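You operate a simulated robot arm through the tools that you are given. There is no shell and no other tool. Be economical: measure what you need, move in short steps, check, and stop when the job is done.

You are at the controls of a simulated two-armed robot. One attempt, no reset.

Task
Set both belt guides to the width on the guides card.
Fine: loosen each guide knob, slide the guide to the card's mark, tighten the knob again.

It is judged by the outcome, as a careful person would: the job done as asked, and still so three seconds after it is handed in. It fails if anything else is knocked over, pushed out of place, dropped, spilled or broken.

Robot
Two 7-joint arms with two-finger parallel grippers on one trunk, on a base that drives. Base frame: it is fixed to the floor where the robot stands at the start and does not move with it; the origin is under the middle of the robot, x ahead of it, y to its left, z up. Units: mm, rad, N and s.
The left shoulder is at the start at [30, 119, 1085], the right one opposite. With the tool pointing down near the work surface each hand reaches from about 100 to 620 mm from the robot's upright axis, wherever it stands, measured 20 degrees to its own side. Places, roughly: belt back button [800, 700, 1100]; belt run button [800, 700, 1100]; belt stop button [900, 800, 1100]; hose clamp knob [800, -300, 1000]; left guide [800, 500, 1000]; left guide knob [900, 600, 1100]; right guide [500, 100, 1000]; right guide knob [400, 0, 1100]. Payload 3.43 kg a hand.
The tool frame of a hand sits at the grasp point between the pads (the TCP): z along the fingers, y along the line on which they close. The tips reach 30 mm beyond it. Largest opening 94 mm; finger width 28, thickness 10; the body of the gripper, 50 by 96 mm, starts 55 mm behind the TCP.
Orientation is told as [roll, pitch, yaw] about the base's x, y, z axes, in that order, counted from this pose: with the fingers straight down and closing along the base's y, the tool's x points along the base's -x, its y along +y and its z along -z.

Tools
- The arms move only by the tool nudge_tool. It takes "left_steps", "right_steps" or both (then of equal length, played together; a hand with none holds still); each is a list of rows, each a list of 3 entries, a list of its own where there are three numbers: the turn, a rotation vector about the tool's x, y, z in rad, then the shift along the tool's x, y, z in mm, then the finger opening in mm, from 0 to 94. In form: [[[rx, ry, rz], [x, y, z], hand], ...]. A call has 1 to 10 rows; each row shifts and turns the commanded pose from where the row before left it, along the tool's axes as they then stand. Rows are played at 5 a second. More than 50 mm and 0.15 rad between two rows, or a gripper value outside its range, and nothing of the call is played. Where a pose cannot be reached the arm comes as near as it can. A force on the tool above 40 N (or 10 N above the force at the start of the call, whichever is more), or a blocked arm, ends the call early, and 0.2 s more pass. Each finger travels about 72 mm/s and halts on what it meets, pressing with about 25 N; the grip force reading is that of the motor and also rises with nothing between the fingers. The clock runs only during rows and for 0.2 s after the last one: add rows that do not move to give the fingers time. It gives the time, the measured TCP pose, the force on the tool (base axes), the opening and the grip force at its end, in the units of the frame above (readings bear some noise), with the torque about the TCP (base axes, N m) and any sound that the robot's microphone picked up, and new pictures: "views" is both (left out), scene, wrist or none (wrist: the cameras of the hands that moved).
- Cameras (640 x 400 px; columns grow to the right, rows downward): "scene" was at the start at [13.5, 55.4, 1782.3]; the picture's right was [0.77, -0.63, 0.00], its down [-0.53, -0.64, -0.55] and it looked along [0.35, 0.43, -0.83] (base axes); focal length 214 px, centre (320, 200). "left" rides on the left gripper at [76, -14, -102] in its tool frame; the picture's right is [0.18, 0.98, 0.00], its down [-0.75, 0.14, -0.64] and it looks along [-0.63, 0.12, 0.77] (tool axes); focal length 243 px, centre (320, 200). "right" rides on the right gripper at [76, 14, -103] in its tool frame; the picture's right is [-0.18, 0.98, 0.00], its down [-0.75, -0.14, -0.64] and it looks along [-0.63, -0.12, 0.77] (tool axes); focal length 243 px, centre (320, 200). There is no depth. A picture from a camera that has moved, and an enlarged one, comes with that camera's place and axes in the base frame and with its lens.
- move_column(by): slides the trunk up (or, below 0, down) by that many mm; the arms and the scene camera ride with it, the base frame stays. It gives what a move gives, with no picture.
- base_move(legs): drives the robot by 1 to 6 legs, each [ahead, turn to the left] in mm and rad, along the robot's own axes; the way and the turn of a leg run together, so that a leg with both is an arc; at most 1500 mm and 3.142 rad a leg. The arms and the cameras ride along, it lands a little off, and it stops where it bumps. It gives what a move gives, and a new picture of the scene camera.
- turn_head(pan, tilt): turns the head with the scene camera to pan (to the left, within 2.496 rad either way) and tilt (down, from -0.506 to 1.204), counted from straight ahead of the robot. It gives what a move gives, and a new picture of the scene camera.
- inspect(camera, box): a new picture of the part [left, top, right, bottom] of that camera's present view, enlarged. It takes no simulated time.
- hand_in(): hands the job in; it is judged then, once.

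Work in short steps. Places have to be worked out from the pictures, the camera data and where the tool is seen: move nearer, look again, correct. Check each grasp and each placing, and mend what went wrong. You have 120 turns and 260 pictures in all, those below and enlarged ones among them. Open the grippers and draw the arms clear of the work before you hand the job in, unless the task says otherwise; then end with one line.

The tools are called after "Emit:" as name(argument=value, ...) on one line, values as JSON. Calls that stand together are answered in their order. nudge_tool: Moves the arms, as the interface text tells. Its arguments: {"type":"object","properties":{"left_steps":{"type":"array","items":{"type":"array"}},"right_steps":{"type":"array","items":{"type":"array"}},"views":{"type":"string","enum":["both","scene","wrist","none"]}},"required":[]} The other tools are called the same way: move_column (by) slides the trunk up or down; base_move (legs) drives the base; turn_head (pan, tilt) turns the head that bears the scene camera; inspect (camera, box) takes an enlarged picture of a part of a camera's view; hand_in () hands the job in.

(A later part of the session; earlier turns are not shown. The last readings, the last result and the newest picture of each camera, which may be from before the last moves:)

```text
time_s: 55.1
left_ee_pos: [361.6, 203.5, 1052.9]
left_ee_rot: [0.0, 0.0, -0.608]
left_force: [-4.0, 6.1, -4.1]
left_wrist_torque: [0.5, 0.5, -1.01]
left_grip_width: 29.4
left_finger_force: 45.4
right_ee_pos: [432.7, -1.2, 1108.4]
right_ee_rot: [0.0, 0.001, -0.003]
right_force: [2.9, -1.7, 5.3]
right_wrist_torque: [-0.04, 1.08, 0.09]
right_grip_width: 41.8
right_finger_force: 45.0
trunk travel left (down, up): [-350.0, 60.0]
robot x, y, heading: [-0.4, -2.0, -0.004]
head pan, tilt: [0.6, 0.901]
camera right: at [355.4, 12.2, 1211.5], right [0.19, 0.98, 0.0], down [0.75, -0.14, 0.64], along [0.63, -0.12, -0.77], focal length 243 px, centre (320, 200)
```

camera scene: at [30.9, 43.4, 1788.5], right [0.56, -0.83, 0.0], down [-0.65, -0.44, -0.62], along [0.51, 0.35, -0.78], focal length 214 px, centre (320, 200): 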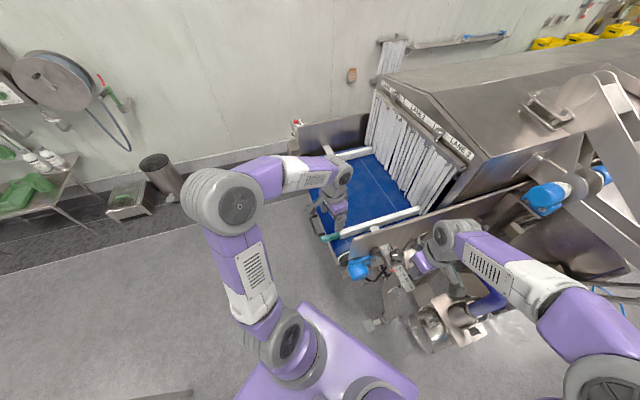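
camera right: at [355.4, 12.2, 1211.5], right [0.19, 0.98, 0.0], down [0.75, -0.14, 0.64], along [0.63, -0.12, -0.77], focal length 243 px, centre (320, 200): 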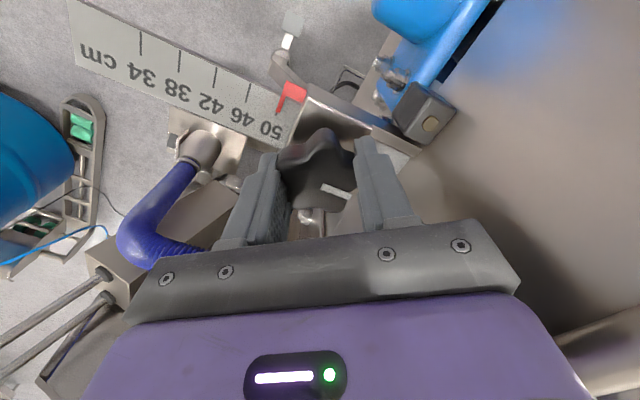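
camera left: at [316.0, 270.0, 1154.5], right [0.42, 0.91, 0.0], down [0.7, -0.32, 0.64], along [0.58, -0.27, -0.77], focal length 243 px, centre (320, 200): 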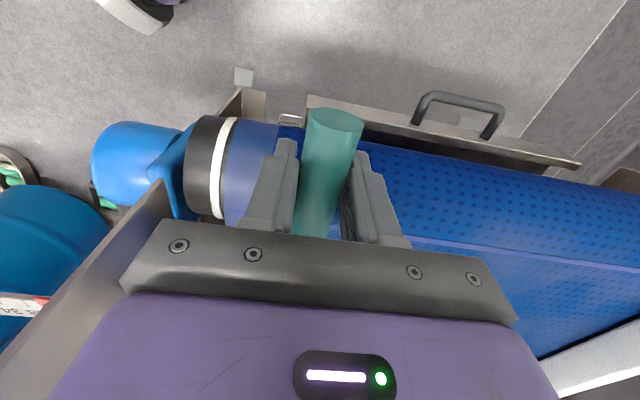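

Continue clockwise another 0.9 rad with the same grip.

Emit:
nudge_tool(right_steps=[[[0, 0, 0.15], [0, 0, 0], 30], [[0, 0, 0.15], [0, 0, 0], 30], [[0, 0, 0.15], [0, 0, 0], 30], [[0, 0, 0.15], [0, 0, 0], 30], [[0, 0, 0.15], [0, 0, 0], 30], [[0, 0, 0.15], [0, 0, 0], 30]], views="wrist")

```text
time_s: 56.5
left_ee_pos: [361.7, 203.0, 1053.6]
left_ee_rot: [0.0, -0.002, -0.611]
left_force: [-4.7, 2.7, -4.6]
left_wrist_torque: [-0.08, -0.07, -1.0]
left_grip_width: 29.2
left_finger_force: 45.1
right_ee_pos: [431.5, 0.5, 1110.7]
right_ee_rot: [-0.001, 0.0, -0.903]
right_force: [1.5, 4.1, 2.8]
right_wrist_torque: [0.45, 0.86, 0.05]
right_grip_width: 41.7
right_finger_force: 45.5
trunk travel left (down, up): [-350.0, 60.0]
robot x, y, heading: [3.8, -0.9, 0.001]
head pan, tilt: [0.6, 0.901]
camera right: at [395.6, 66.9, 1211.4], right [0.89, 0.46, 0.0], down [0.36, -0.68, 0.64], along [0.3, -0.57, -0.77], focal length 243 px, centre (320, 200)
```

right: 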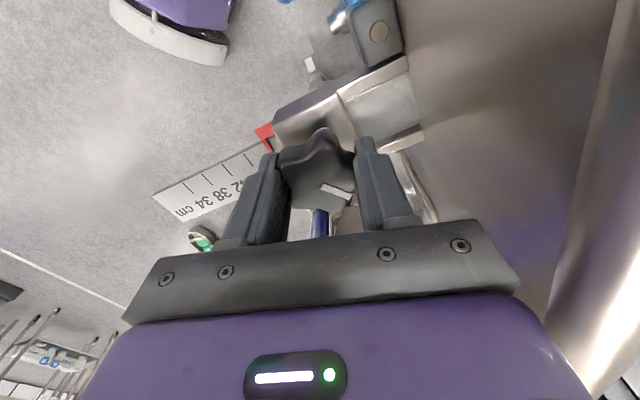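

2.4 rad so far, torque still low. Open, rotate back 1.2 rad, regrip.

Emit:
nudge_tool(right_steps=[[[0, 0, 0], [0, 0, 0], 66], [[0, 0, 0], [0, 0, 0], 66], [[0, 0, -0.15], [0, 0, 0], 66], [[0, 0, -0.15], [0, 0, 0], 66], [[0, 0, -0.15], [0, 0, 0], 66], [[0, 0, -0.15], [0, 0, 0], 66], [[0, 0, -0.15], [0, 0, 0], 66], [[0, 0, -0.15], [0, 0, 0], 66], [[0, 0, -0.15], [0, 0, 0], 66], [[0, 0, -0.15], [0, 0, 0], 66]], views="none")

Emit:
nudge_tool(right_steps=[[[0, 0, 0], [0, 0, 0], 45], [[0, 0, 0], [0, 0, 0], 30], [[0, 0, 0], [0, 0, 0], 30], [[0, 0, 0], [0, 0, 0], 30]], views="wrist")

```text
time_s: 58.7
left_ee_pos: [362.1, 203.7, 1054.1]
left_ee_rot: [0.002, 0.001, -0.611]
left_force: [-4.2, 1.9, -4.3]
left_wrist_torque: [0.04, 0.0, -1.01]
left_grip_width: 29.4
left_finger_force: 44.8
right_ee_pos: [432.7, -1.1, 1109.5]
right_ee_rot: [0.0, -0.002, 0.303]
right_force: [0.0, 0.5, -0.6]
right_wrist_torque: [0.0, -0.01, -0.02]
right_grip_width: 66.0
right_finger_force: 0.0
trunk travel left (down, up): [-350.0, 60.0]
robot x, y, heading: [1.7, 3.5, -0.003]
head pan, tilt: [0.6, 0.901]
```

```text
time_s: 59.7
left_ee_pos: [362.0, 203.4, 1053.6]
left_ee_rot: [0.0, -0.001, -0.61]
left_force: [-3.7, 2.7, -2.3]
left_wrist_torque: [0.14, 0.22, -1.0]
left_grip_width: 29.1
left_finger_force: 45.0
right_ee_pos: [431.5, -2.1, 1110.1]
right_ee_rot: [-0.001, 0.001, 0.299]
right_force: [0.4, 0.5, 0.4]
right_wrist_torque: [0.11, 0.01, 0.01]
right_grip_width: 42.1
right_finger_force: 44.2
trunk travel left (down, up): [-350.0, 60.0]
robot x, y, heading: [3.1, 0.8, 0.001]
head pan, tilt: [0.6, 0.901]
camera right: at [354.6, -11.4, 1211.4], right [-0.11, 0.99, 0.0], down [0.76, 0.09, 0.64], along [0.64, 0.07, -0.77], focal length 243 px, centre (320, 200)
```

right: 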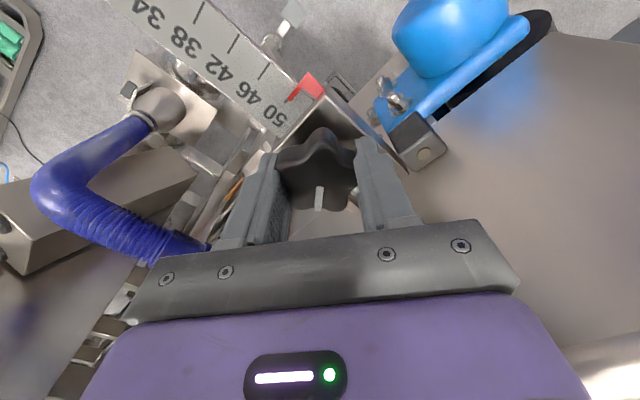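

Gripped. Turn clockwise, in two chunks, watching the torque about z.

Emit:
nudge_tool(right_steps=[[[0, 0, 0.12], [0, 0, 0], 30], [[0, 0, 0.12], [0, 0, 0], 30], [[0, 0, 0.12], [0, 0, 0], 30], [[0, 0, 0.12], [0, 0, 0], 30], [[0, 0, 0.1], [0, 0, 0], 30]], views="none")

Emit:
nudge_tool(right_steps=[[[0, 0, 0.08], [0, 0, 0], 30], [[0, 0, 0.08], [0, 0, 0], 30]], views="wrist")

```text
time_s: 60.9
left_ee_pos: [362.1, 202.7, 1051.3]
left_ee_rot: [0.0, 0.001, -0.61]
left_force: [-4.5, 0.7, 2.1]
left_wrist_torque: [0.13, 0.19, -1.06]
left_grip_width: 29.3
left_finger_force: 44.8
right_ee_pos: [432.9, -1.3, 1110.5]
right_ee_rot: [0.0, 0.001, -0.281]
right_force: [2.1, 6.0, -3.3]
right_wrist_torque: [0.05, 0.3, 0.01]
right_grip_width: 41.8
right_finger_force: 45.3
trunk travel left (down, up): [-350.0, 60.0]
robot x, y, heading: [0.1, 2.4, 0.003]
head pan, tilt: [0.6, 0.901]
```

```text
time_s: 61.5
left_ee_pos: [362.9, 203.4, 1052.5]
left_ee_rot: [-0.001, -0.001, -0.608]
left_force: [-3.3, 1.3, 2.5]
left_wrist_torque: [0.05, 0.03, -1.04]
left_grip_width: 29.2
left_finger_force: 44.4
right_ee_pos: [432.4, -0.8, 1109.8]
right_ee_rot: [0.0, -0.001, -0.438]
right_force: [0.3, 4.2, -4.3]
right_wrist_torque: [0.0, -0.14, 1.26]
right_grip_width: 42.7
right_finger_force: 45.0
trunk travel left (down, up): [-350.0, 60.0]
robot x, y, heading: [-3.5, -1.3, 0.002]
head pan, tilt: [0.6, 0.901]
camera right: at [368.6, 43.2, 1211.4], right [0.58, 0.81, 0.0], down [0.62, -0.45, 0.64], along [0.52, -0.38, -0.77], focal length 243 px, centre (320, 200)
```

right: 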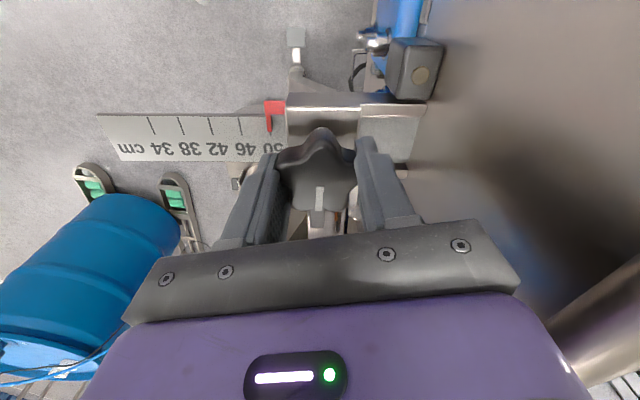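

Torque jumped to 1.26 N m: it's biting. I snug it a little more.

Emit:
nudge_tool(right_steps=[[[0, 0, 0.06], [0, 0, 0], 30], [[0, 0, 0.04], [0, 0, 0], 30]], views="wrist")

```text
time_s: 62.1
left_ee_pos: [363.1, 204.1, 1052.7]
left_ee_rot: [0.001, -0.001, -0.61]
left_force: [-2.3, 1.1, 4.3]
left_wrist_torque: [0.04, 0.01, -0.99]
left_grip_width: 29.5
left_finger_force: 44.9
right_ee_pos: [432.8, -1.3, 1109.2]
right_ee_rot: [0.0, -0.001, -0.54]
right_force: [0.6, 5.6, -2.4]
right_wrist_torque: [-0.23, 0.09, 0.94]
right_grip_width: 43.8
right_finger_force: 45.1
trunk travel left (down, up): [-350.0, 60.0]
robot x, y, heading: [-1.6, 1.4, -0.002]
head pan, tilt: [0.6, 0.901]
camera right: at [373.8, 49.4, 1211.7], right [0.66, 0.75, 0.0], down [0.57, -0.51, 0.64], along [0.48, -0.43, -0.77], focal length 243 px, centre (320, 200)
```

right: 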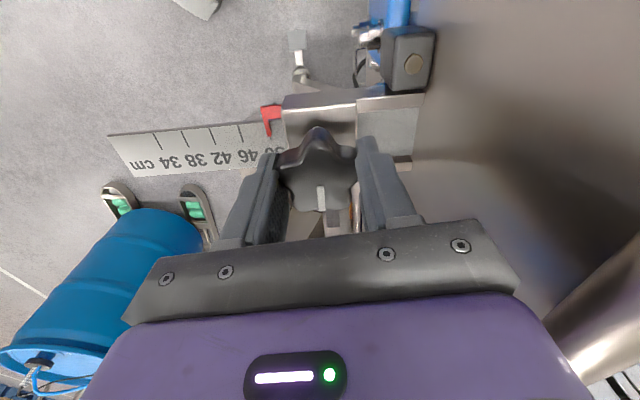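

It slips at the stop: tight. I open the right hand, lift to the perpendicular view, and check the reading; left hand also releases.

Emit:
nudge_tool(right_steps=[[[0, 0, 0], [0, 0, 0], 66], [[0, 0, 0], [0, 0, 0], 66], [[0, 0, 0], [0, 0, -45], 66], [[0, 0, 0], [0, 0, -40], 66], [[0, 0, -0.135], [0, 0, -20], 66], [[0, 0, -0.135], [0, 0, 0], 66], [[0, 0, -0.135], [0, 0, 0], 66], [[0, 0, -0.135], [0, 0, 0], 66]], left_steps=[[[0, 0, 0], [0, 0, 0], 15], [[0, 0, 0], [0, 0, 0], 15], [[0, 0, 0], [0, 0, 0], 15], [[0, 0, 0], [0, 0, 0], 15], [[0, 0, 0], [0, 0, 0], 60], [[0, 0, 0], [0, 0, 0], 60], [[0, 0, 0], [0, 0, -30], 60], [[0, 0, 0], [0, 0, -40], 60]], views="none")

Emit:
inspect(camera="right", box=[260, 40, 420, 140])

Emit:
inspect(camera="right", box=[280, 45, 330, 85])

```text
time_s: 63.9
left_ee_pos: [361.3, 202.9, 1123.2]
left_ee_rot: [0.0, 0.0, -0.612]
left_force: [-1.5, 0.4, 0.9]
left_wrist_torque: [-0.02, 0.0, -0.02]
left_grip_width: 60.0
left_finger_force: 0.0
right_ee_pos: [431.0, -1.6, 1216.0]
right_ee_rot: [0.0, -0.001, 0.001]
right_force: [-0.2, 0.4, 0.2]
right_wrist_torque: [-0.03, -0.01, 0.02]
right_grip_width: 65.8
right_finger_force: 0.1
trunk travel left (down, up): [-350.0, 60.0]
robot x, y, heading: [1.7, 3.3, 0.0]
head pan, tilt: [0.6, 0.901]
```

```text
4.00 times, centred on (340, 90) of right
camera zoom: at [354.8, 11.4, 1316.9], right [0.18, 0.98, 0.0], down [0.75, -0.14, 0.64], along [0.63, -0.12, -0.77], focal length 970 px, centre (240, 640)
```

zoom: 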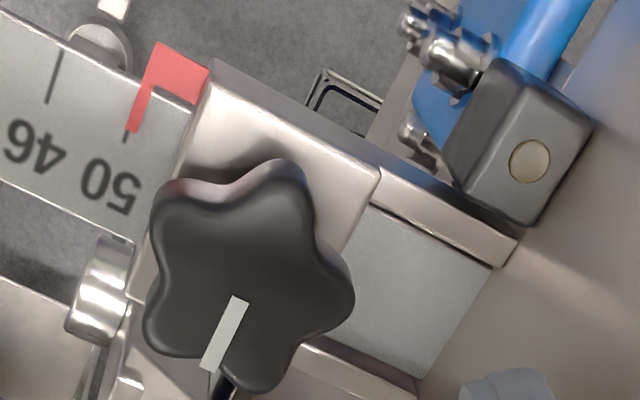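

```text
10.00 times, centred on (305, 65) of right
camera zoom: at [354.8, 11.4, 1316.9], right [0.18, 0.98, 0.0], down [0.75, -0.14, 0.64], along [0.63, -0.12, -0.77], focal length 2426 px, centre (470, 1550)
```

zoom: 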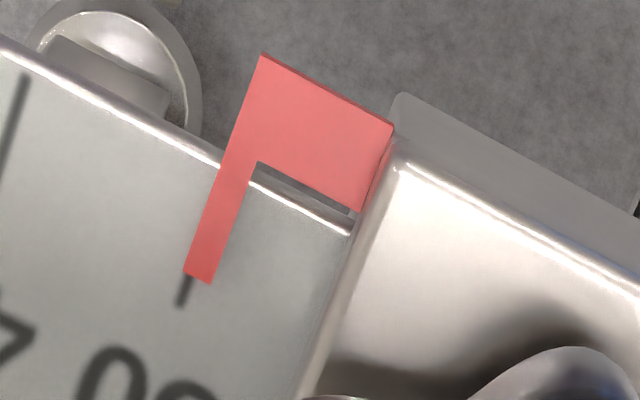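

Pointer at 50 and the knob mark is back at its tight position: the right guide is set. The left guide (knob est. (873, 609)) needs driving around to the belt's open end. First I raise and retract both arms.

Emit:
nudge_tool(left_steps=[[[0, 0, 0], [0, 0, -40], 60], [[0, 0, 0], [0, 0, -45], 60], [[0, 0, 0], [0, 0, -45], 60], [[0, 0, 0], [0, 0, -45], 60], [[0, 0, 0], [0, 0, -45], 60], [[0, 0, 0], [0, 0, -45], 60], [[0, 0, -0.15], [0, 0, -30], 60], [[0, 0, -0.15], [0, 0, 0], 60], [[0, 0, -0.15], [0, 0, 0], 60], [[0, 0, -0.15], [0, 0, 0], 60]], right_steps=[[[0, 0, 0], [0, 0, -35], 60], [[0, 0, 0], [0, 0, -35], 60], [[0, 0, 0], [0, 0, -35], 60], [[0, 0, 0], [0, 0, -35], 60], [[0, 0, 0], [35, 0, -15], 60], [[0, 0, 0], [35, 0, 0], 60], [[0, 0, 0], [35, 0, 0], 60], [[0, 0, 0], [30, 0, 0], 60], [[0, 0, 0], [0, 0, 0], 60], [[0, 0, 0], [0, 0, 0], 60]], views="none")

Emit:
nudge_tool(left_steps=[[[0, 0, 0], [30, 40, 0], 60], [[0, 0, 0], [30, 40, 0], 60], [[0, 0, 0], [16, 38, 0], 60]], right_steps=[[[0, 0, 0], [0, -30, 0], 60], [[0, 0, 0], [0, -30, 0], 60], [[0, 0, 0], [0, 0, 0], 60]], views="none")

Emit:
turn_head(pan=1.2, tilt=1.0)

Emit:
turn_head(pan=0.0, tilt=1.15)

```text
time_s: 66.1
left_ee_pos: [360.3, 202.8, 1417.6]
left_ee_rot: [-0.001, 0.001, -0.006]
left_force: [0.5, -0.8, 0.1]
left_wrist_torque: [0.0, -0.02, 0.0]
left_grip_width: 60.1
left_finger_force: 0.1
right_ee_pos: [297.1, -2.6, 1368.8]
right_ee_rot: [-0.001, 0.0, -0.001]
right_force: [0.3, -0.1, 0.1]
right_wrist_torque: [0.01, 0.0, -0.03]
right_grip_width: 59.7
right_finger_force: 0.1
trunk travel left (down, up): [-350.0, 60.0]
robot x, y, heading: [-3.6, -0.4, 0.002]
head pan, tilt: [0.6, 0.901]
```

```text
time_s: 66.9
left_ee_pos: [288.9, 323.8, 1419.5]
left_ee_rot: [0.0, -0.001, -0.01]
left_force: [1.0, 1.0, -0.5]
left_wrist_torque: [-0.04, 0.02, 0.03]
left_grip_width: 60.2
left_finger_force: 0.0
right_ee_pos: [297.2, -61.8, 1368.9]
right_ee_rot: [0.0, 0.001, 0.0]
right_force: [0.2, -0.2, 0.1]
right_wrist_torque: [-0.02, 0.02, 0.0]
right_grip_width: 60.0
right_finger_force: 0.2
trunk travel left (down, up): [-350.0, 60.0]
robot x, y, heading: [1.7, 0.2, 0.006]
head pan, tilt: [0.6, 0.901]
```

```text
time_s: 67.9
left_ee_pos: [287.6, 322.7, 1417.2]
left_ee_rot: [0.0, 0.0, -0.01]
left_force: [-0.1, -0.1, 0.4]
left_wrist_torque: [-0.04, 0.01, 0.03]
left_grip_width: 60.2
left_finger_force: 0.0
right_ee_pos: [296.0, -63.3, 1369.5]
right_ee_rot: [0.001, -0.002, -0.001]
right_force: [-0.8, 0.5, 0.0]
right_wrist_torque: [0.0, -0.02, 0.04]
right_grip_width: 60.0
right_finger_force: 0.0
trunk travel left (down, up): [-350.0, 60.0]
robot x, y, heading: [1.9, -2.7, -0.001]
head pan, tilt: [1.201, 1.0]
camera scene: at [-5.9, 65.9, 1781.3], right [0.93, -0.36, 0.0], down [-0.3, -0.78, -0.54], along [0.2, 0.5, -0.84], focal length 214 px, centre (320, 200)
```

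scene: 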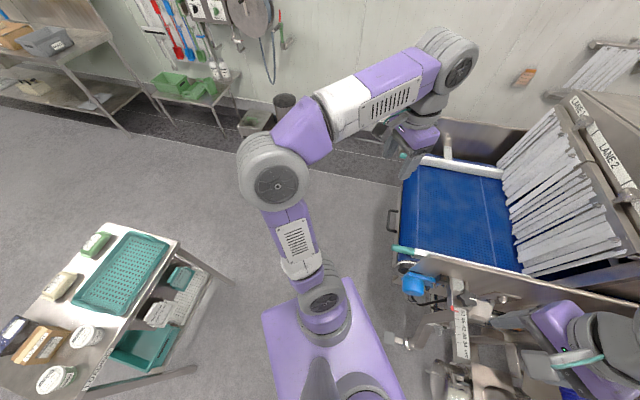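

```text
time_s: 69.3
left_ee_pos: [287.6, 321.4, 1418.4]
left_ee_rot: [0.0, 0.001, -0.011]
left_force: [0.1, 0.3, -0.1]
left_wrist_torque: [0.02, -0.01, -0.01]
left_grip_width: 59.8
left_finger_force: 0.0
right_ee_pos: [296.5, -61.4, 1368.7]
right_ee_rot: [0.0, -0.001, -0.001]
right_force: [0.2, -0.8, 0.7]
right_wrist_torque: [0.04, -0.03, -0.03]
right_grip_width: 59.9
right_finger_force: 0.0
trunk travel left (down, up): [-350.0, 60.0]
robot x, y, heading: [0.7, -1.5, 0.001]
head pan, tilt: [0.0, 1.15]
camera scene: at [28.4, 0.9, 1771.6], right [0.0, -1.0, 0.0], down [-0.91, 0.0, -0.41], along [0.41, 0.0, -0.91], focal length 214 px, centre (320, 200)
```

scene: 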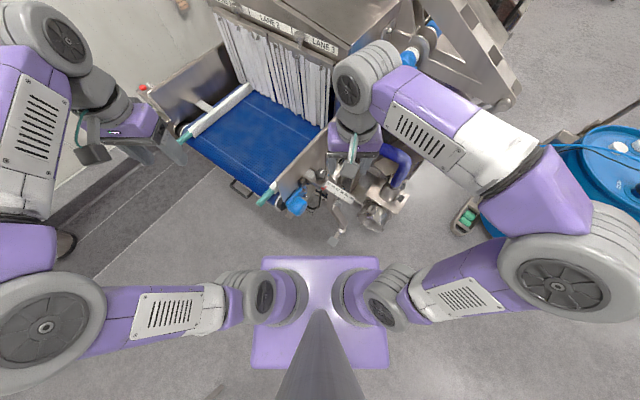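

Elbows stick out widely, so I raise the trunk, reverse 200 mm first, then turn left.

Emit:
move_column(by=55)

Emit:
base_move(legs=[[-200, 0]])

```text
time_s: 70.2
left_ee_pos: [288.5, 321.1, 1473.7]
left_ee_rot: [0.0, 0.0, -0.01]
left_force: [-1.4, -0.8, -0.4]
left_wrist_torque: [0.02, -0.01, -0.01]
left_grip_width: 59.9
left_finger_force: 0.0
right_ee_pos: [296.9, -62.8, 1425.2]
right_ee_rot: [0.0, 0.0, 0.0]
right_force: [0.4, 0.0, -0.1]
right_wrist_torque: [0.02, -0.03, 0.0]
right_grip_width: 60.3
right_finger_force: 0.0
trunk travel left (down, up): [-405.0, 5.0]
robot x, y, heading: [4.5, -1.5, 0.001]
head pan, tilt: [0.0, 1.15]
```

```text
time_s: 71.8
left_ee_pos: [89.3, 321.8, 1473.5]
left_ee_rot: [0.0, 0.0, -0.012]
left_force: [-0.5, -0.2, 0.3]
left_wrist_torque: [-0.04, -0.02, 0.02]
left_grip_width: 59.8
left_finger_force: 0.0
right_ee_pos: [98.1, -63.7, 1424.5]
right_ee_rot: [0.0, 0.0, 0.0]
right_force: [0.3, 0.8, 0.7]
right_wrist_torque: [0.04, -0.01, -0.01]
right_grip_width: 60.2
right_finger_force: 0.0
trunk travel left (down, up): [-405.0, 5.0]
robot x, y, heading: [-201.2, -1.0, 0.002]
head pan, tilt: [0.0, 1.15]
camera scene: at [-171.1, 0.8, 1826.5], right [0.0, -1.0, 0.0], down [-0.91, 0.0, -0.41], along [0.41, 0.0, -0.91], focal length 214 px, centre (320, 200)
```

scene: 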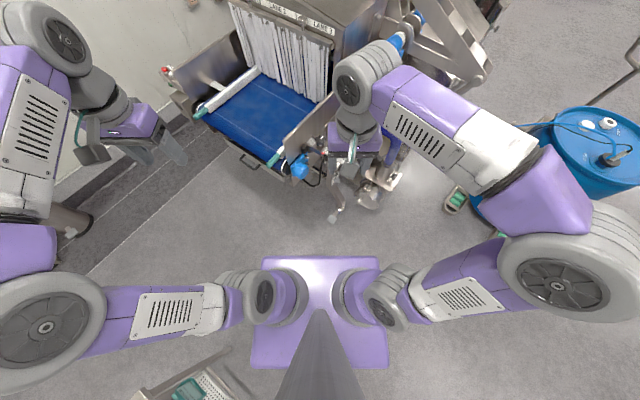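

Clear so far. Turn left 1.35 rad.

Emit:
base_move(legs=[[0, 0.7]])

Emit:
base_move(legs=[[0, 0.65]])

```text
time_s: 74.1
left_ee_pos: [-185.7, 432.2, 1473.7]
left_ee_rot: [0.001, 0.0, 0.689]
left_force: [-0.2, -0.7, -0.3]
left_wrist_torque: [-0.02, -0.01, 0.03]
left_grip_width: 60.1
left_finger_force: 0.0
right_ee_pos: [67.2, 142.5, 1424.8]
right_ee_rot: [0.0, 0.001, 0.696]
right_force: [-0.3, 0.0, -1.0]
right_wrist_torque: [0.01, 0.0, 0.01]
right_grip_width: 60.0
right_finger_force: 0.1
trunk travel left (down, up): [-405.0, 5.0]
robot x, y, heading: [-196.9, -0.2, 0.698]
head pan, tilt: [0.0, 1.15]
camera scene: at [-178.6, 19.8, 1826.6], right [0.64, -0.77, 0.0], down [-0.7, -0.59, -0.41], along [0.31, 0.26, -0.91], focal length 214 px, centre (320, 200)
```

scene: 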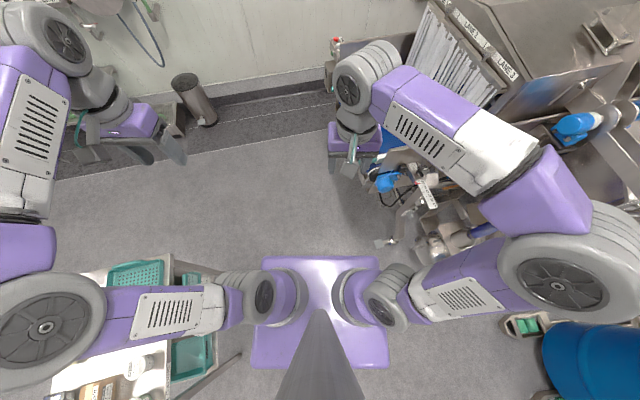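

```text
time_s: 76.2
left_ee_pos: [-450.1, 352.6, 1474.0]
left_ee_rot: [-0.002, 0.0, 1.337]
left_force: [-0.5, -0.3, -0.2]
left_wrist_torque: [0.0, 0.04, 0.0]
left_grip_width: 59.9
left_finger_force: 0.2
right_ee_pos: [-72.9, 274.5, 1424.0]
right_ee_rot: [0.0, 0.001, 1.346]
right_force: [-0.4, -0.8, -0.1]
right_wrist_torque: [0.02, -0.01, 0.0]
right_grip_width: 60.0
right_finger_force: 0.1
trunk travel left (down, up): [-405.0, 5.0]
robot x, y, heading: [-198.5, -0.8, 1.344]
head pan, tilt: [0.0, 1.15]
camera scene: at [-194.6, 29.6, 1826.6], right [0.97, -0.22, 0.0], down [-0.2, -0.89, -0.41], along [0.09, 0.4, -0.91], focal length 214 px, centre (320, 200)
```

scene: 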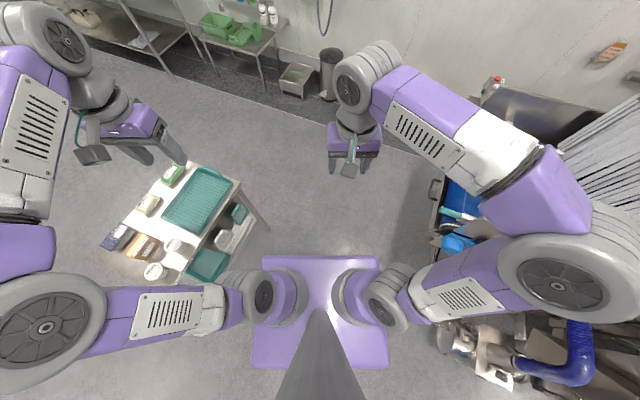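

The cart is somewhat close on the left, so I steer slightly right (heading 1.25) and drive in two legs, checking midway.

Emit:
base_move(legs=[[0, -0.095], [450, 0]])

```text
time_s: 79.5
left_ee_pos: [-273.0, 803.2, 1473.0]
left_ee_rot: [-0.001, 0.001, 1.243]
left_force: [0.2, -0.1, -0.3]
left_wrist_torque: [-0.01, 0.01, -0.02]
left_grip_width: 60.1
left_finger_force: 0.1
right_ee_pos: [94.8, 689.8, 1426.0]
right_ee_rot: [0.001, -0.001, 1.252]
right_force: [-0.6, -0.1, -0.6]
right_wrist_torque: [0.02, 0.02, -0.03]
right_grip_width: 60.0
right_finger_force: 0.1
trunk travel left (down, up): [-405.0, 5.0]
robot x, y, heading: [-60.4, 429.3, 1.251]
head pan, tilt: [0.0, 1.15]
camera scene: at [-50.1, 456.8, 1826.6], right [0.95, -0.31, 0.0], down [-0.29, -0.87, -0.41], along [0.13, 0.39, -0.91], focal length 214 px, centre (320, 200)
```

scene: 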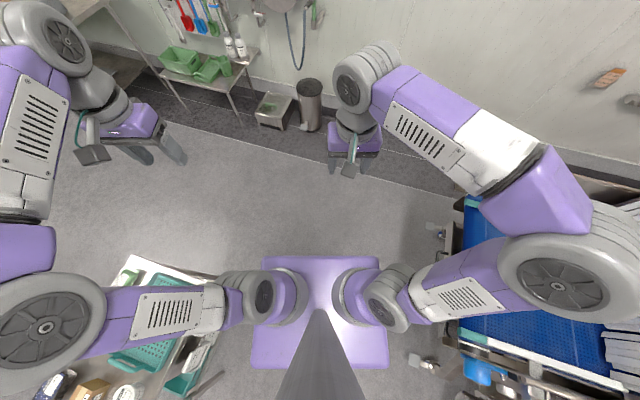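

Good clearance. The belt's feet are far in (b≈480). I drive on 580 mm, then turn right in two steps.

Emit:
base_move(legs=[[580, 0]])

Emit:
base_move(legs=[[0, -0.95]])

Emit:
base_move(legs=[[0, -0.925]])

```text
time_s: 82.8
left_ee_pos: [-91.6, 1354.4, 1473.8]
left_ee_rot: [0.002, 0.0, 1.243]
left_force: [-0.1, -0.4, -0.4]
left_wrist_torque: [-0.01, -0.01, 0.02]
left_grip_width: 59.8
left_finger_force: 0.0
right_ee_pos: [275.0, 1241.7, 1425.1]
right_ee_rot: [0.0, 0.002, 1.252]
right_force: [0.6, 0.7, 0.7]
right_wrist_torque: [-0.01, 0.0, -0.02]
right_grip_width: 59.7
right_finger_force: 0.1
trunk travel left (down, up): [-405.0, 5.0]
robot x, y, heading: [125.7, 978.2, 1.254]
head pan, tilt: [0.0, 1.15]
camera scene: at [132.4, 1009.3, 1826.6], right [0.95, -0.31, 0.0], down [-0.29, -0.87, -0.41], along [0.13, 0.39, -0.91], focal length 214 px, centre (320, 200)
```

scene: 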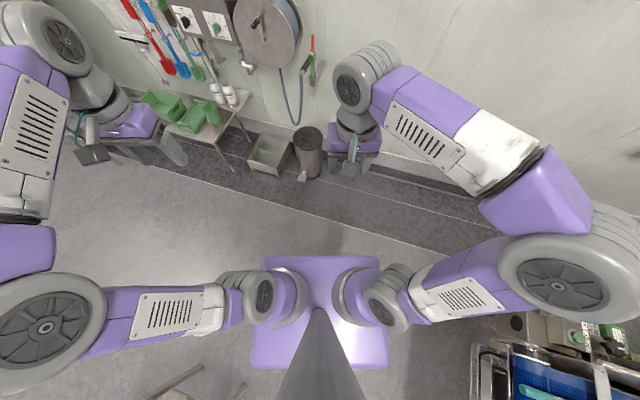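

```text
time_s: 85.6
left_ee_pos: [304.6, 1373.0, 1473.9]
left_ee_rot: [0.001, 0.001, 0.291]
left_force: [-1.2, -0.5, -0.4]
left_wrist_torque: [0.02, 0.02, -0.02]
left_grip_width: 59.9
left_finger_force: 0.0
right_ee_pos: [425.9, 1009.9, 1425.2]
right_ee_rot: [0.0, 0.0, 0.303]
right_force: [0.4, 0.1, -0.3]
right_wrist_torque: [0.03, 0.02, 0.0]
right_grip_width: 60.0
right_finger_force: 0.1
trunk travel left (down, up): [-405.0, 5.0]
robot x, y, heading: [121.2, 983.0, 0.301]
head pan, tilt: [0.0, 1.15]
camera scene: at [151.5, 990.3, 1826.6], right [0.3, -0.95, 0.0], down [-0.87, -0.27, -0.41], along [0.39, 0.12, -0.91], focal length 214 px, centre (320, 200)
```

scene: 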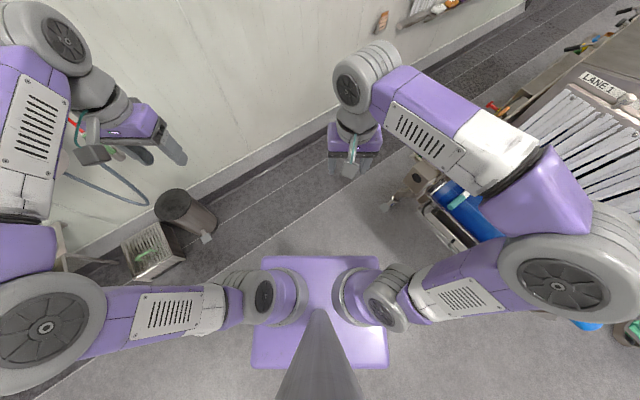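

```text
time_s: 88.4
left_ee_pos: [543.6, 1078.7, 1475.0]
left_ee_rot: [0.001, 0.001, -0.622]
left_force: [-0.2, -0.3, -0.1]
left_wrist_torque: [-0.01, 0.03, -0.01]
left_grip_width: 59.9
left_finger_force: 0.1
right_ee_pos: [331.5, 759.7, 1425.5]
right_ee_rot: [0.0, 0.002, -0.611]
right_force: [-0.2, -0.5, 0.2]
right_wrist_torque: [0.01, 0.0, 0.02]
right_grip_width: 60.1
right_finger_force: 0.1
trunk travel left (down, up): [-405.0, 5.0]
robot x, y, heading: [123.8, 979.7, -0.608]
head pan, tilt: [0.0, 1.15]
camera scene: at [147.4, 964.5, 1826.6], right [-0.57, -0.82, 0.0], down [-0.75, 0.52, -0.41], along [0.33, -0.23, -0.91], focal length 214 px, centre (320, 200)
```

scene: 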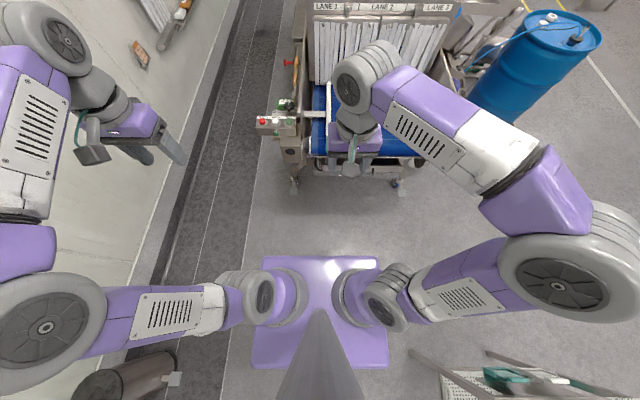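

Facing the belt now; STOP box left, with a dark item (knob) behind it at about (914, 618). I drive ahead 280 mm.

Emit:
base_move(legs=[[280, -0.01]])

Emit:
turn_head(pan=0.15, tilt=0.85)

Emit:
inspect(camera="left", box=[0, 0, 640, 400])

Emit:
inspect(camera="right", box=[0, 0, 640, 400])

```text
time_s: 90.3
left_ee_pos: [772.5, 913.0, 1474.2]
left_ee_rot: [0.0, -0.002, -0.633]
left_force: [-0.2, 1.0, -0.1]
left_wrist_torque: [0.01, 0.0, -0.03]
left_grip_width: 60.1
left_finger_force: 0.1
right_ee_pos: [555.6, 596.0, 1424.0]
right_ee_rot: [0.0, -0.001, -0.624]
right_force: [0.4, 0.8, 0.3]
right_wrist_torque: [-0.01, 0.04, -0.02]
right_grip_width: 60.2
right_finger_force: 0.1
trunk travel left (down, up): [-405.0, 5.0]
robot x, y, heading: [351.5, 824.8, -0.624]
head pan, tilt: [0.0, 1.15]
camera scene: at [373.8, 803.4, 1826.6], right [-0.58, -0.81, 0.0], down [-0.74, 0.53, -0.41], along [0.33, -0.24, -0.91], focal length 214 px, centre (320, 200)
```

scene: 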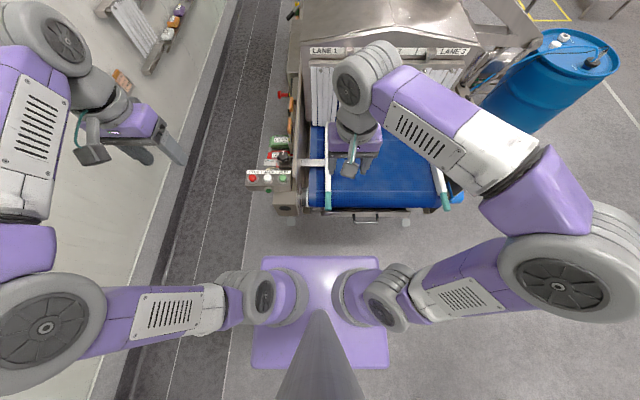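

```text
time_s: 91.1
left_ee_pos: [772.6, 913.2, 1472.5]
left_ee_rot: [0.0, 0.0, -0.634]
left_force: [0.4, -0.4, -0.7]
left_wrist_torque: [0.02, -0.02, 0.0]
left_grip_width: 59.9
left_finger_force: 0.1
right_ee_pos: [556.2, 595.6, 1425.0]
right_ee_rot: [0.0, 0.001, -0.623]
right_force: [-0.2, 0.4, -0.8]
right_wrist_torque: [0.02, -0.03, 0.01]
right_grip_width: 60.2
right_finger_force: 0.0
trunk travel left (down, up): [-405.0, 5.0]
robot x, y, heading: [350.8, 820.8, -0.622]
head pan, tilt: [0.15, 0.85]
camera scene: at [395.6, 802.0, 1847.3], right [-0.46, -0.89, 0.0], down [-0.67, 0.34, -0.66], along [0.59, -0.3, -0.75], focal length 214 px, centre (320, 200)
```

scene: 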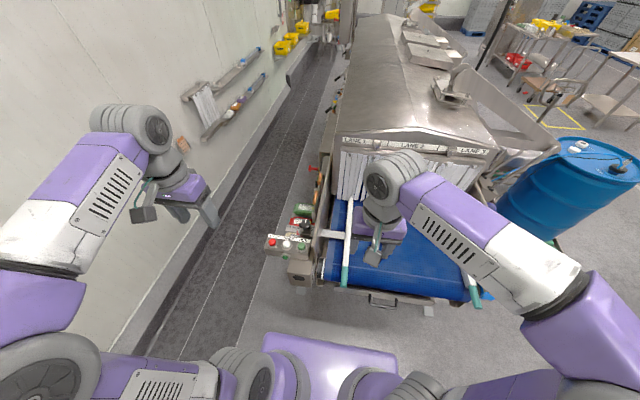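

```text
1.00 times, centred on (320, 200) of left (not enlarged: the box is as wide or as high as the picture)
camera zoom: at [702.7, 946.0, 1576.0], right [0.43, 0.9, 0.0], down [0.69, -0.33, 0.64], along [0.58, -0.28, -0.77], focal length 243 px, centre (320, 200)
```

zoom: 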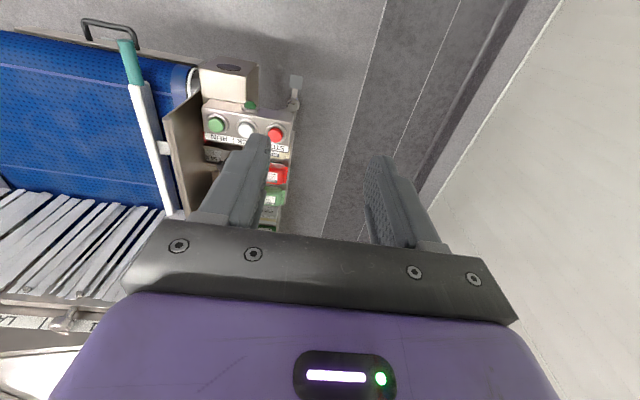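

```text
1.00 times, centred on (320, 200) of right (not enlarged: the box is as wide or as high as the picture)
camera zoom: at [502.2, 650.8, 1526.6], right [0.72, 0.69, 0.0], down [0.53, -0.56, 0.64], along [0.44, -0.46, -0.77], focal length 243 px, centre (320, 200)
```

zoom: 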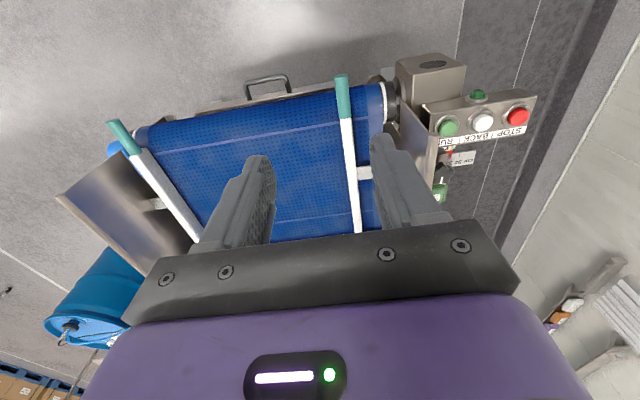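

The button box stands just upstream of the knob; I must avoid pressing it. Zoom in.

Emit:
inspect(camera="scene", box=[260, 190, 350, 270])

Emit:
inspect(camera="right", box=[320, 50, 540, 210])

Emit:
inspect(camera="left", box=[140, 40, 320, 220])

```text
5.00 times, centred on (305, 230) of scene
camera zoom: at [395.6, 802.0, 1847.3], right [-0.46, -0.89, 0.0], down [-0.67, 0.34, -0.66], along [0.59, -0.3, -0.75], focal length 1072 px, centre (395, 50)
```

zoom: 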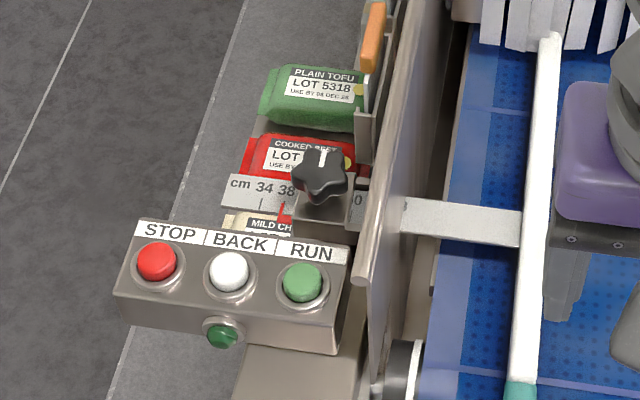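

```text
2.50 times, centred on (430, 130) of right
camera zoom: at [502.2, 650.8, 1526.6], right [0.72, 0.69, 0.0], down [0.53, -0.56, 0.64], along [0.44, -0.46, -0.77], focal length 606 px, centre (45, 375)
```

zoom: 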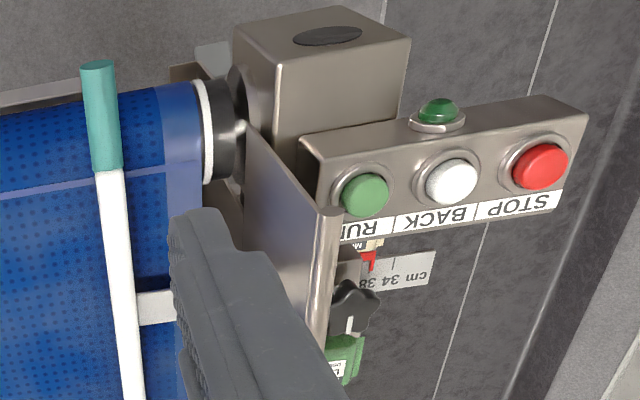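

```text
2.22 times, centred on (230, 130) of left
camera zoom: at [702.7, 946.0, 1576.0], right [0.43, 0.9, 0.0], down [0.69, -0.33, 0.64], along [0.58, -0.28, -0.77], focal length 539 px, centre (520, 356)
```

zoom: 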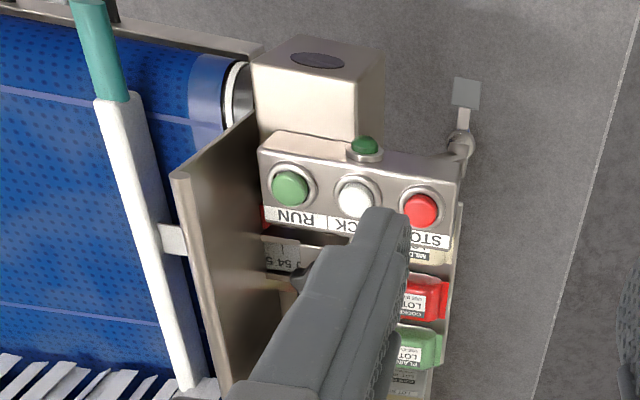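

Triangulation puts the left knob near (857, 632, ~1130) and RUN button ~85 mm upstream of it at similar height. I lower the trunk back and bring the left hand above the knob for a close look.

Emit:
move_column(by=-55)

Emit:
nudge_tool(left_steps=[[[0, 0, 0], [-29, -22, 15], 66], [[0, 0, 0], [-29, -22, 20], 66], [[0, 0, 0], [-29, -22, 20], 66], [[0, 0, 0], [-29, -22, 20], 66], [[0, 0, 0], [-29, -22, 20], 66], [[0, 0, 0], [-29, -22, 20], 66], [[0, 0, 0], [-29, -22, 20], 66], [[0, 0, 0], [-29, -22, 20], 66], [[0, 0, 0], [0, 0, 0], 66]], views="wrist")

Emit:
inspect(camera="left", box=[220, 50, 420, 210])

Emit:
inspect(camera="right", box=[320, 50, 540, 210])

```text
time_s: 92.1
left_ee_pos: [773.1, 912.4, 1419.4]
left_ee_rot: [0.0, 0.0, -0.634]
left_force: [0.6, 0.5, -0.5]
left_wrist_torque: [0.0, 0.01, 0.0]
left_grip_width: 60.1
left_finger_force: 0.0
right_ee_pos: [554.8, 594.8, 1370.4]
right_ee_rot: [-0.001, 0.0, -0.623]
right_force: [-0.2, 0.2, 0.5]
right_wrist_torque: [-0.03, 0.02, 0.0]
right_grip_width: 59.9
right_finger_force: 0.0
trunk travel left (down, up): [-350.0, 60.0]
robot x, y, heading: [349.9, 820.0, -0.62]
head pan, tilt: [0.15, 0.85]
```

```text
time_s: 94.1
left_ee_pos: [856.8, 633.9, 1263.8]
left_ee_rot: [0.001, -0.003, -0.632]
left_force: [-0.3, -0.8, 0.1]
left_wrist_torque: [-0.02, -0.02, 0.0]
left_grip_width: 66.0
left_finger_force: 0.0
right_ee_pos: [554.9, 596.6, 1369.7]
right_ee_rot: [0.0, -0.002, -0.621]
right_force: [0.9, 1.1, 0.2]
right_wrist_torque: [0.01, -0.01, 0.02]
right_grip_width: 59.9
right_finger_force: 0.1
trunk travel left (down, up): [-350.0, 60.0]
robot x, y, heading: [349.1, 820.5, -0.621]
head pan, tilt: [0.15, 0.85]
camera left: at [786.2, 668.2, 1365.8], right [0.43, 0.9, 0.0], down [0.69, -0.33, 0.64], along [0.58, -0.28, -0.77], focal length 243 px, centre (320, 200)
```

left: 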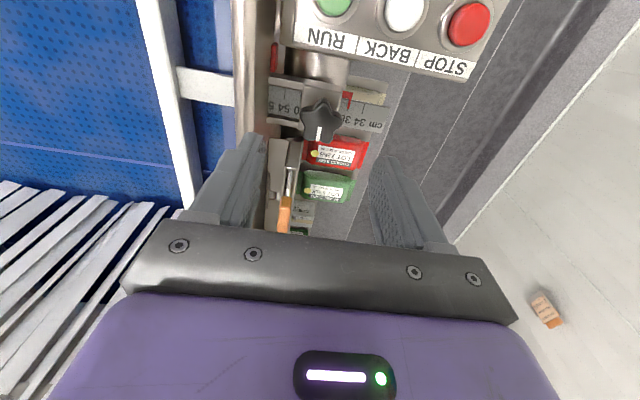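

```text
2.50 times, centred on (320, 130) of left
camera zoom: at [786.2, 668.2, 1365.8], right [0.43, 0.9, 0.0], down [0.69, -0.33, 0.64], along [0.58, -0.28, -0.77], focal length 606 px, centre (320, 375)
```

zoom: 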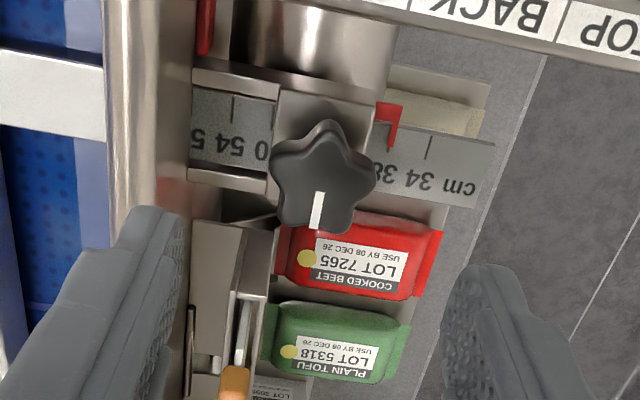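

```text
2.50 times, centred on (430, 130) of right
camera zoom: at [501.6, 652.1, 1471.8], right [0.72, 0.69, 0.0], down [0.53, -0.55, 0.64], along [0.44, -0.46, -0.77], focal length 606 px, centre (45, 375)
```

zoom: 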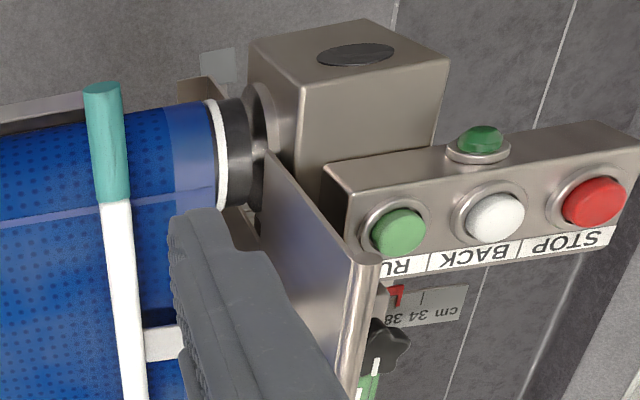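

Using the known knob height (1101), both rays agree on (884, 621), mirroring the right knob. Packs below are much lower. I centre over it and turn clockwise 1.5 rad so the later CCW turn swings the camera away from the plate.

Emit:
nudge_tool(left_steps=[[[0, 0, 0], [-29.2, 5.9, 0], 66], [[0, 0, 0.15], [0, 0, 10], 66], [[0, 0, 0.15], [0, 0, 10], 66], [[0, 0, 0.15], [0, 0, 10], 66], [[0, 0, 0.15], [0, 0, 10], 66], [[0, 0, 0.15], [0, 0, 10], 66], [[0, 0, 0.15], [0, 0, 10], 66], [[0, 0, 0.15], [0, 0, 0], 66], [[0, 0, 0.15], [0, 0, 0], 66], [[0, 0, 0.15], [0, 0, 0], 66]], views="wrist")

Emit:
inspect(camera="left", box=[240, 60, 400, 200])

Emit:
inspect(camera="scene", box=[260, 170, 370, 270])

```text
time_s: 96.3
left_ee_pos: [882.4, 620.2, 1203.8]
left_ee_rot: [0.0, -0.001, -1.985]
left_force: [0.5, -0.7, -0.2]
left_wrist_torque: [-0.01, 0.02, -0.02]
left_grip_width: 66.0
left_finger_force: 0.0
right_ee_pos: [555.0, 596.0, 1370.5]
right_ee_rot: [0.0, 0.0, -0.624]
right_force: [-0.9, 0.1, 0.7]
right_wrist_torque: [-0.01, 0.0, 0.01]
right_grip_width: 60.0
right_finger_force: 0.1
trunk travel left (down, up): [-350.0, 60.0]
robot x, y, heading: [354.6, 820.9, -0.62]
head pan, tilt: [0.15, 0.85]
camera left: at [900.3, 696.4, 1306.1], right [0.97, -0.23, 0.0], down [-0.17, -0.75, 0.64], along [-0.15, -0.63, -0.77], focal length 243 px, centre (320, 200)
```

left: 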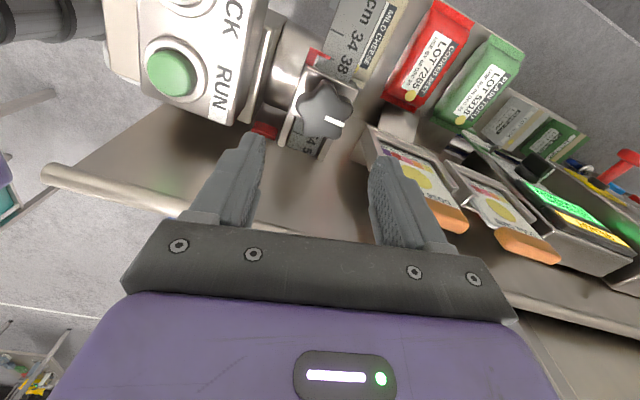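

```text
2.86 times, centred on (320, 130) of left
camera zoom: at [900.3, 696.4, 1306.1], right [0.97, -0.23, 0.0], down [-0.17, -0.75, 0.64], along [-0.15, -0.63, -0.77], focal length 693 px, centre (320, 400)
```

zoom: 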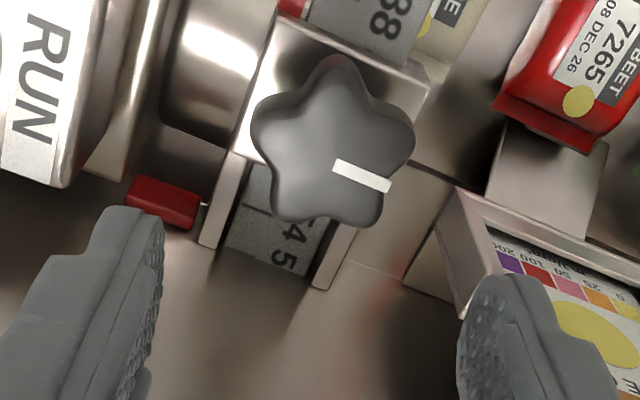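

```text
4.00 times, centred on (315, 220) of scene
camera zoom: at [395.6, 802.1, 1792.4], right [-0.46, -0.89, 0.0], down [-0.67, 0.34, -0.66], along [0.59, -0.3, -0.75], focal length 858 px, centre (340, 120)
```

zoom: 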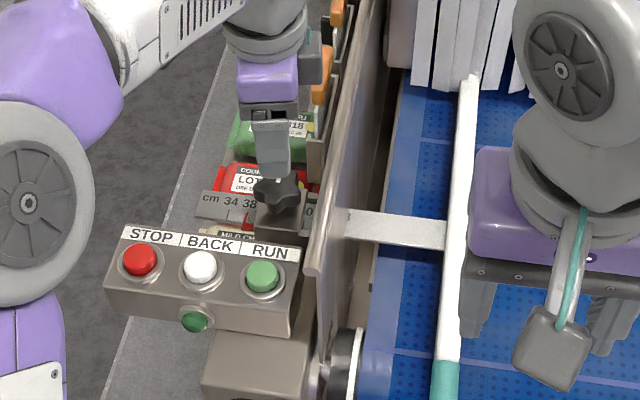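

Card holders stand near the +b finger, so I use a narrower 56 mm opening. Fine centre is (886.5, 620). I align yaw to -1.885 (same lobe relation as before) and descend.

Emit:
nudge_tool(left_steps=[[[0, 0, -0.1], [0, 0, 0], 56], [[0, 0, 0], [1.1, 4, 0], 56], [[0, 0, 0], [0, 0, 35], 56], [[0, 0, 0], [0, 0, 30], 56], [[0, 0, 0], [0, 0, 0], 56]], views="wrist")

Emit:
inspect(camera="left", box=[230, 90, 410, 240])

```text
time_s: 97.5
left_ee_pos: [885.7, 619.2, 1138.6]
left_ee_rot: [-0.001, 0.001, -1.882]
left_force: [-0.9, 0.1, 0.6]
left_wrist_torque: [0.0, 0.03, -0.01]
left_grip_width: 56.0
left_finger_force: 0.2
right_ee_pos: [555.4, 595.4, 1370.6]
right_ee_rot: [0.0, 0.0, -0.625]
right_force: [-0.6, 0.5, -0.1]
right_wrist_torque: [0.01, -0.01, 0.0]
right_grip_width: 60.1
right_finger_force: 0.0
trunk travel left (down, up): [-350.0, 60.0]
robot x, y, heading: [351.0, 819.6, -0.622]
head pan, tilt: [0.15, 0.85]
camera left: at [895.6, 697.2, 1241.3], right [0.99, -0.13, 0.0], down [-0.1, -0.76, 0.64], along [-0.08, -0.64, -0.77], focal length 243 px, centre (320, 200)
```

left: 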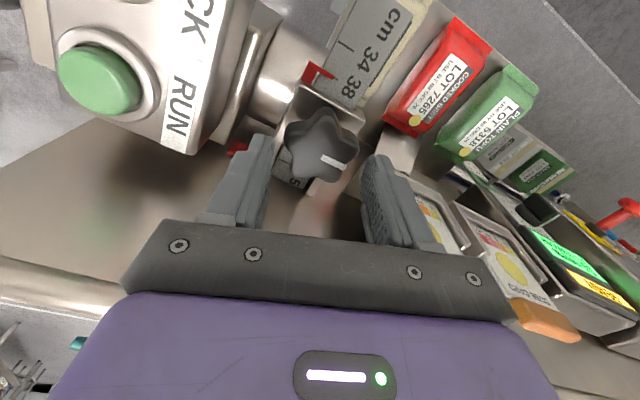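

```text
2.67 times, centred on (320, 165) of left
camera zoom: at [895.6, 697.2, 1241.3], right [0.99, -0.13, 0.0], down [-0.1, -0.76, 0.64], along [-0.08, -0.64, -0.77], focal length 647 px, centre (320, 293)
```

zoom: 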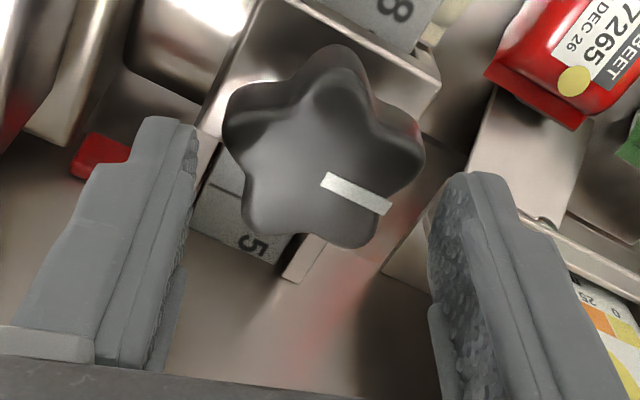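

Well centred. Descend 29 mm and close.

Emit:
nudge_tool(left_steps=[[[0, 0, 0], [0, 0, 10], 56], [[0, 0, 0], [0, 0, 10], 56], [[0, 0, 0], [0, 0, 9], 56], [[0, 0, 0], [0, 0, 0], 42], [[0, 0, 0], [0, 0, 0], 30], [[0, 0, 0], [0, 0, 0], 30]], views="wrist")

```text
time_s: 98.9
left_ee_pos: [886.3, 620.3, 1110.8]
left_ee_rot: [0.0, -0.001, -1.884]
left_force: [-3.8, 1.5, -2.4]
left_wrist_torque: [-0.21, -0.29, -0.02]
left_grip_width: 43.9
left_finger_force: 45.6
right_ee_pos: [554.4, 594.9, 1369.8]
right_ee_rot: [-0.001, -0.001, -0.623]
right_force: [0.1, 0.5, -0.3]
right_wrist_torque: [0.0, 0.0, -0.01]
right_grip_width: 60.0
right_finger_force: 0.0
trunk travel left (down, up): [-350.0, 60.0]
robot x, y, heading: [352.0, 817.0, -0.623]
head pan, tilt: [0.15, 0.85]
camera left: at [896.0, 697.9, 1212.1], right [0.99, -0.13, 0.0], down [-0.1, -0.76, 0.64], along [-0.08, -0.64, -0.77], focal length 243 px, centre (320, 200)
```

left: 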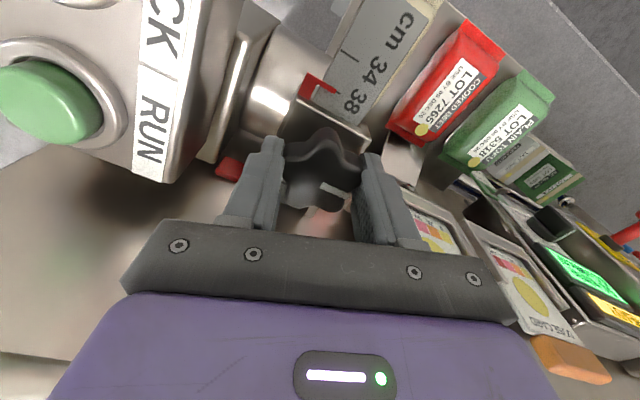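

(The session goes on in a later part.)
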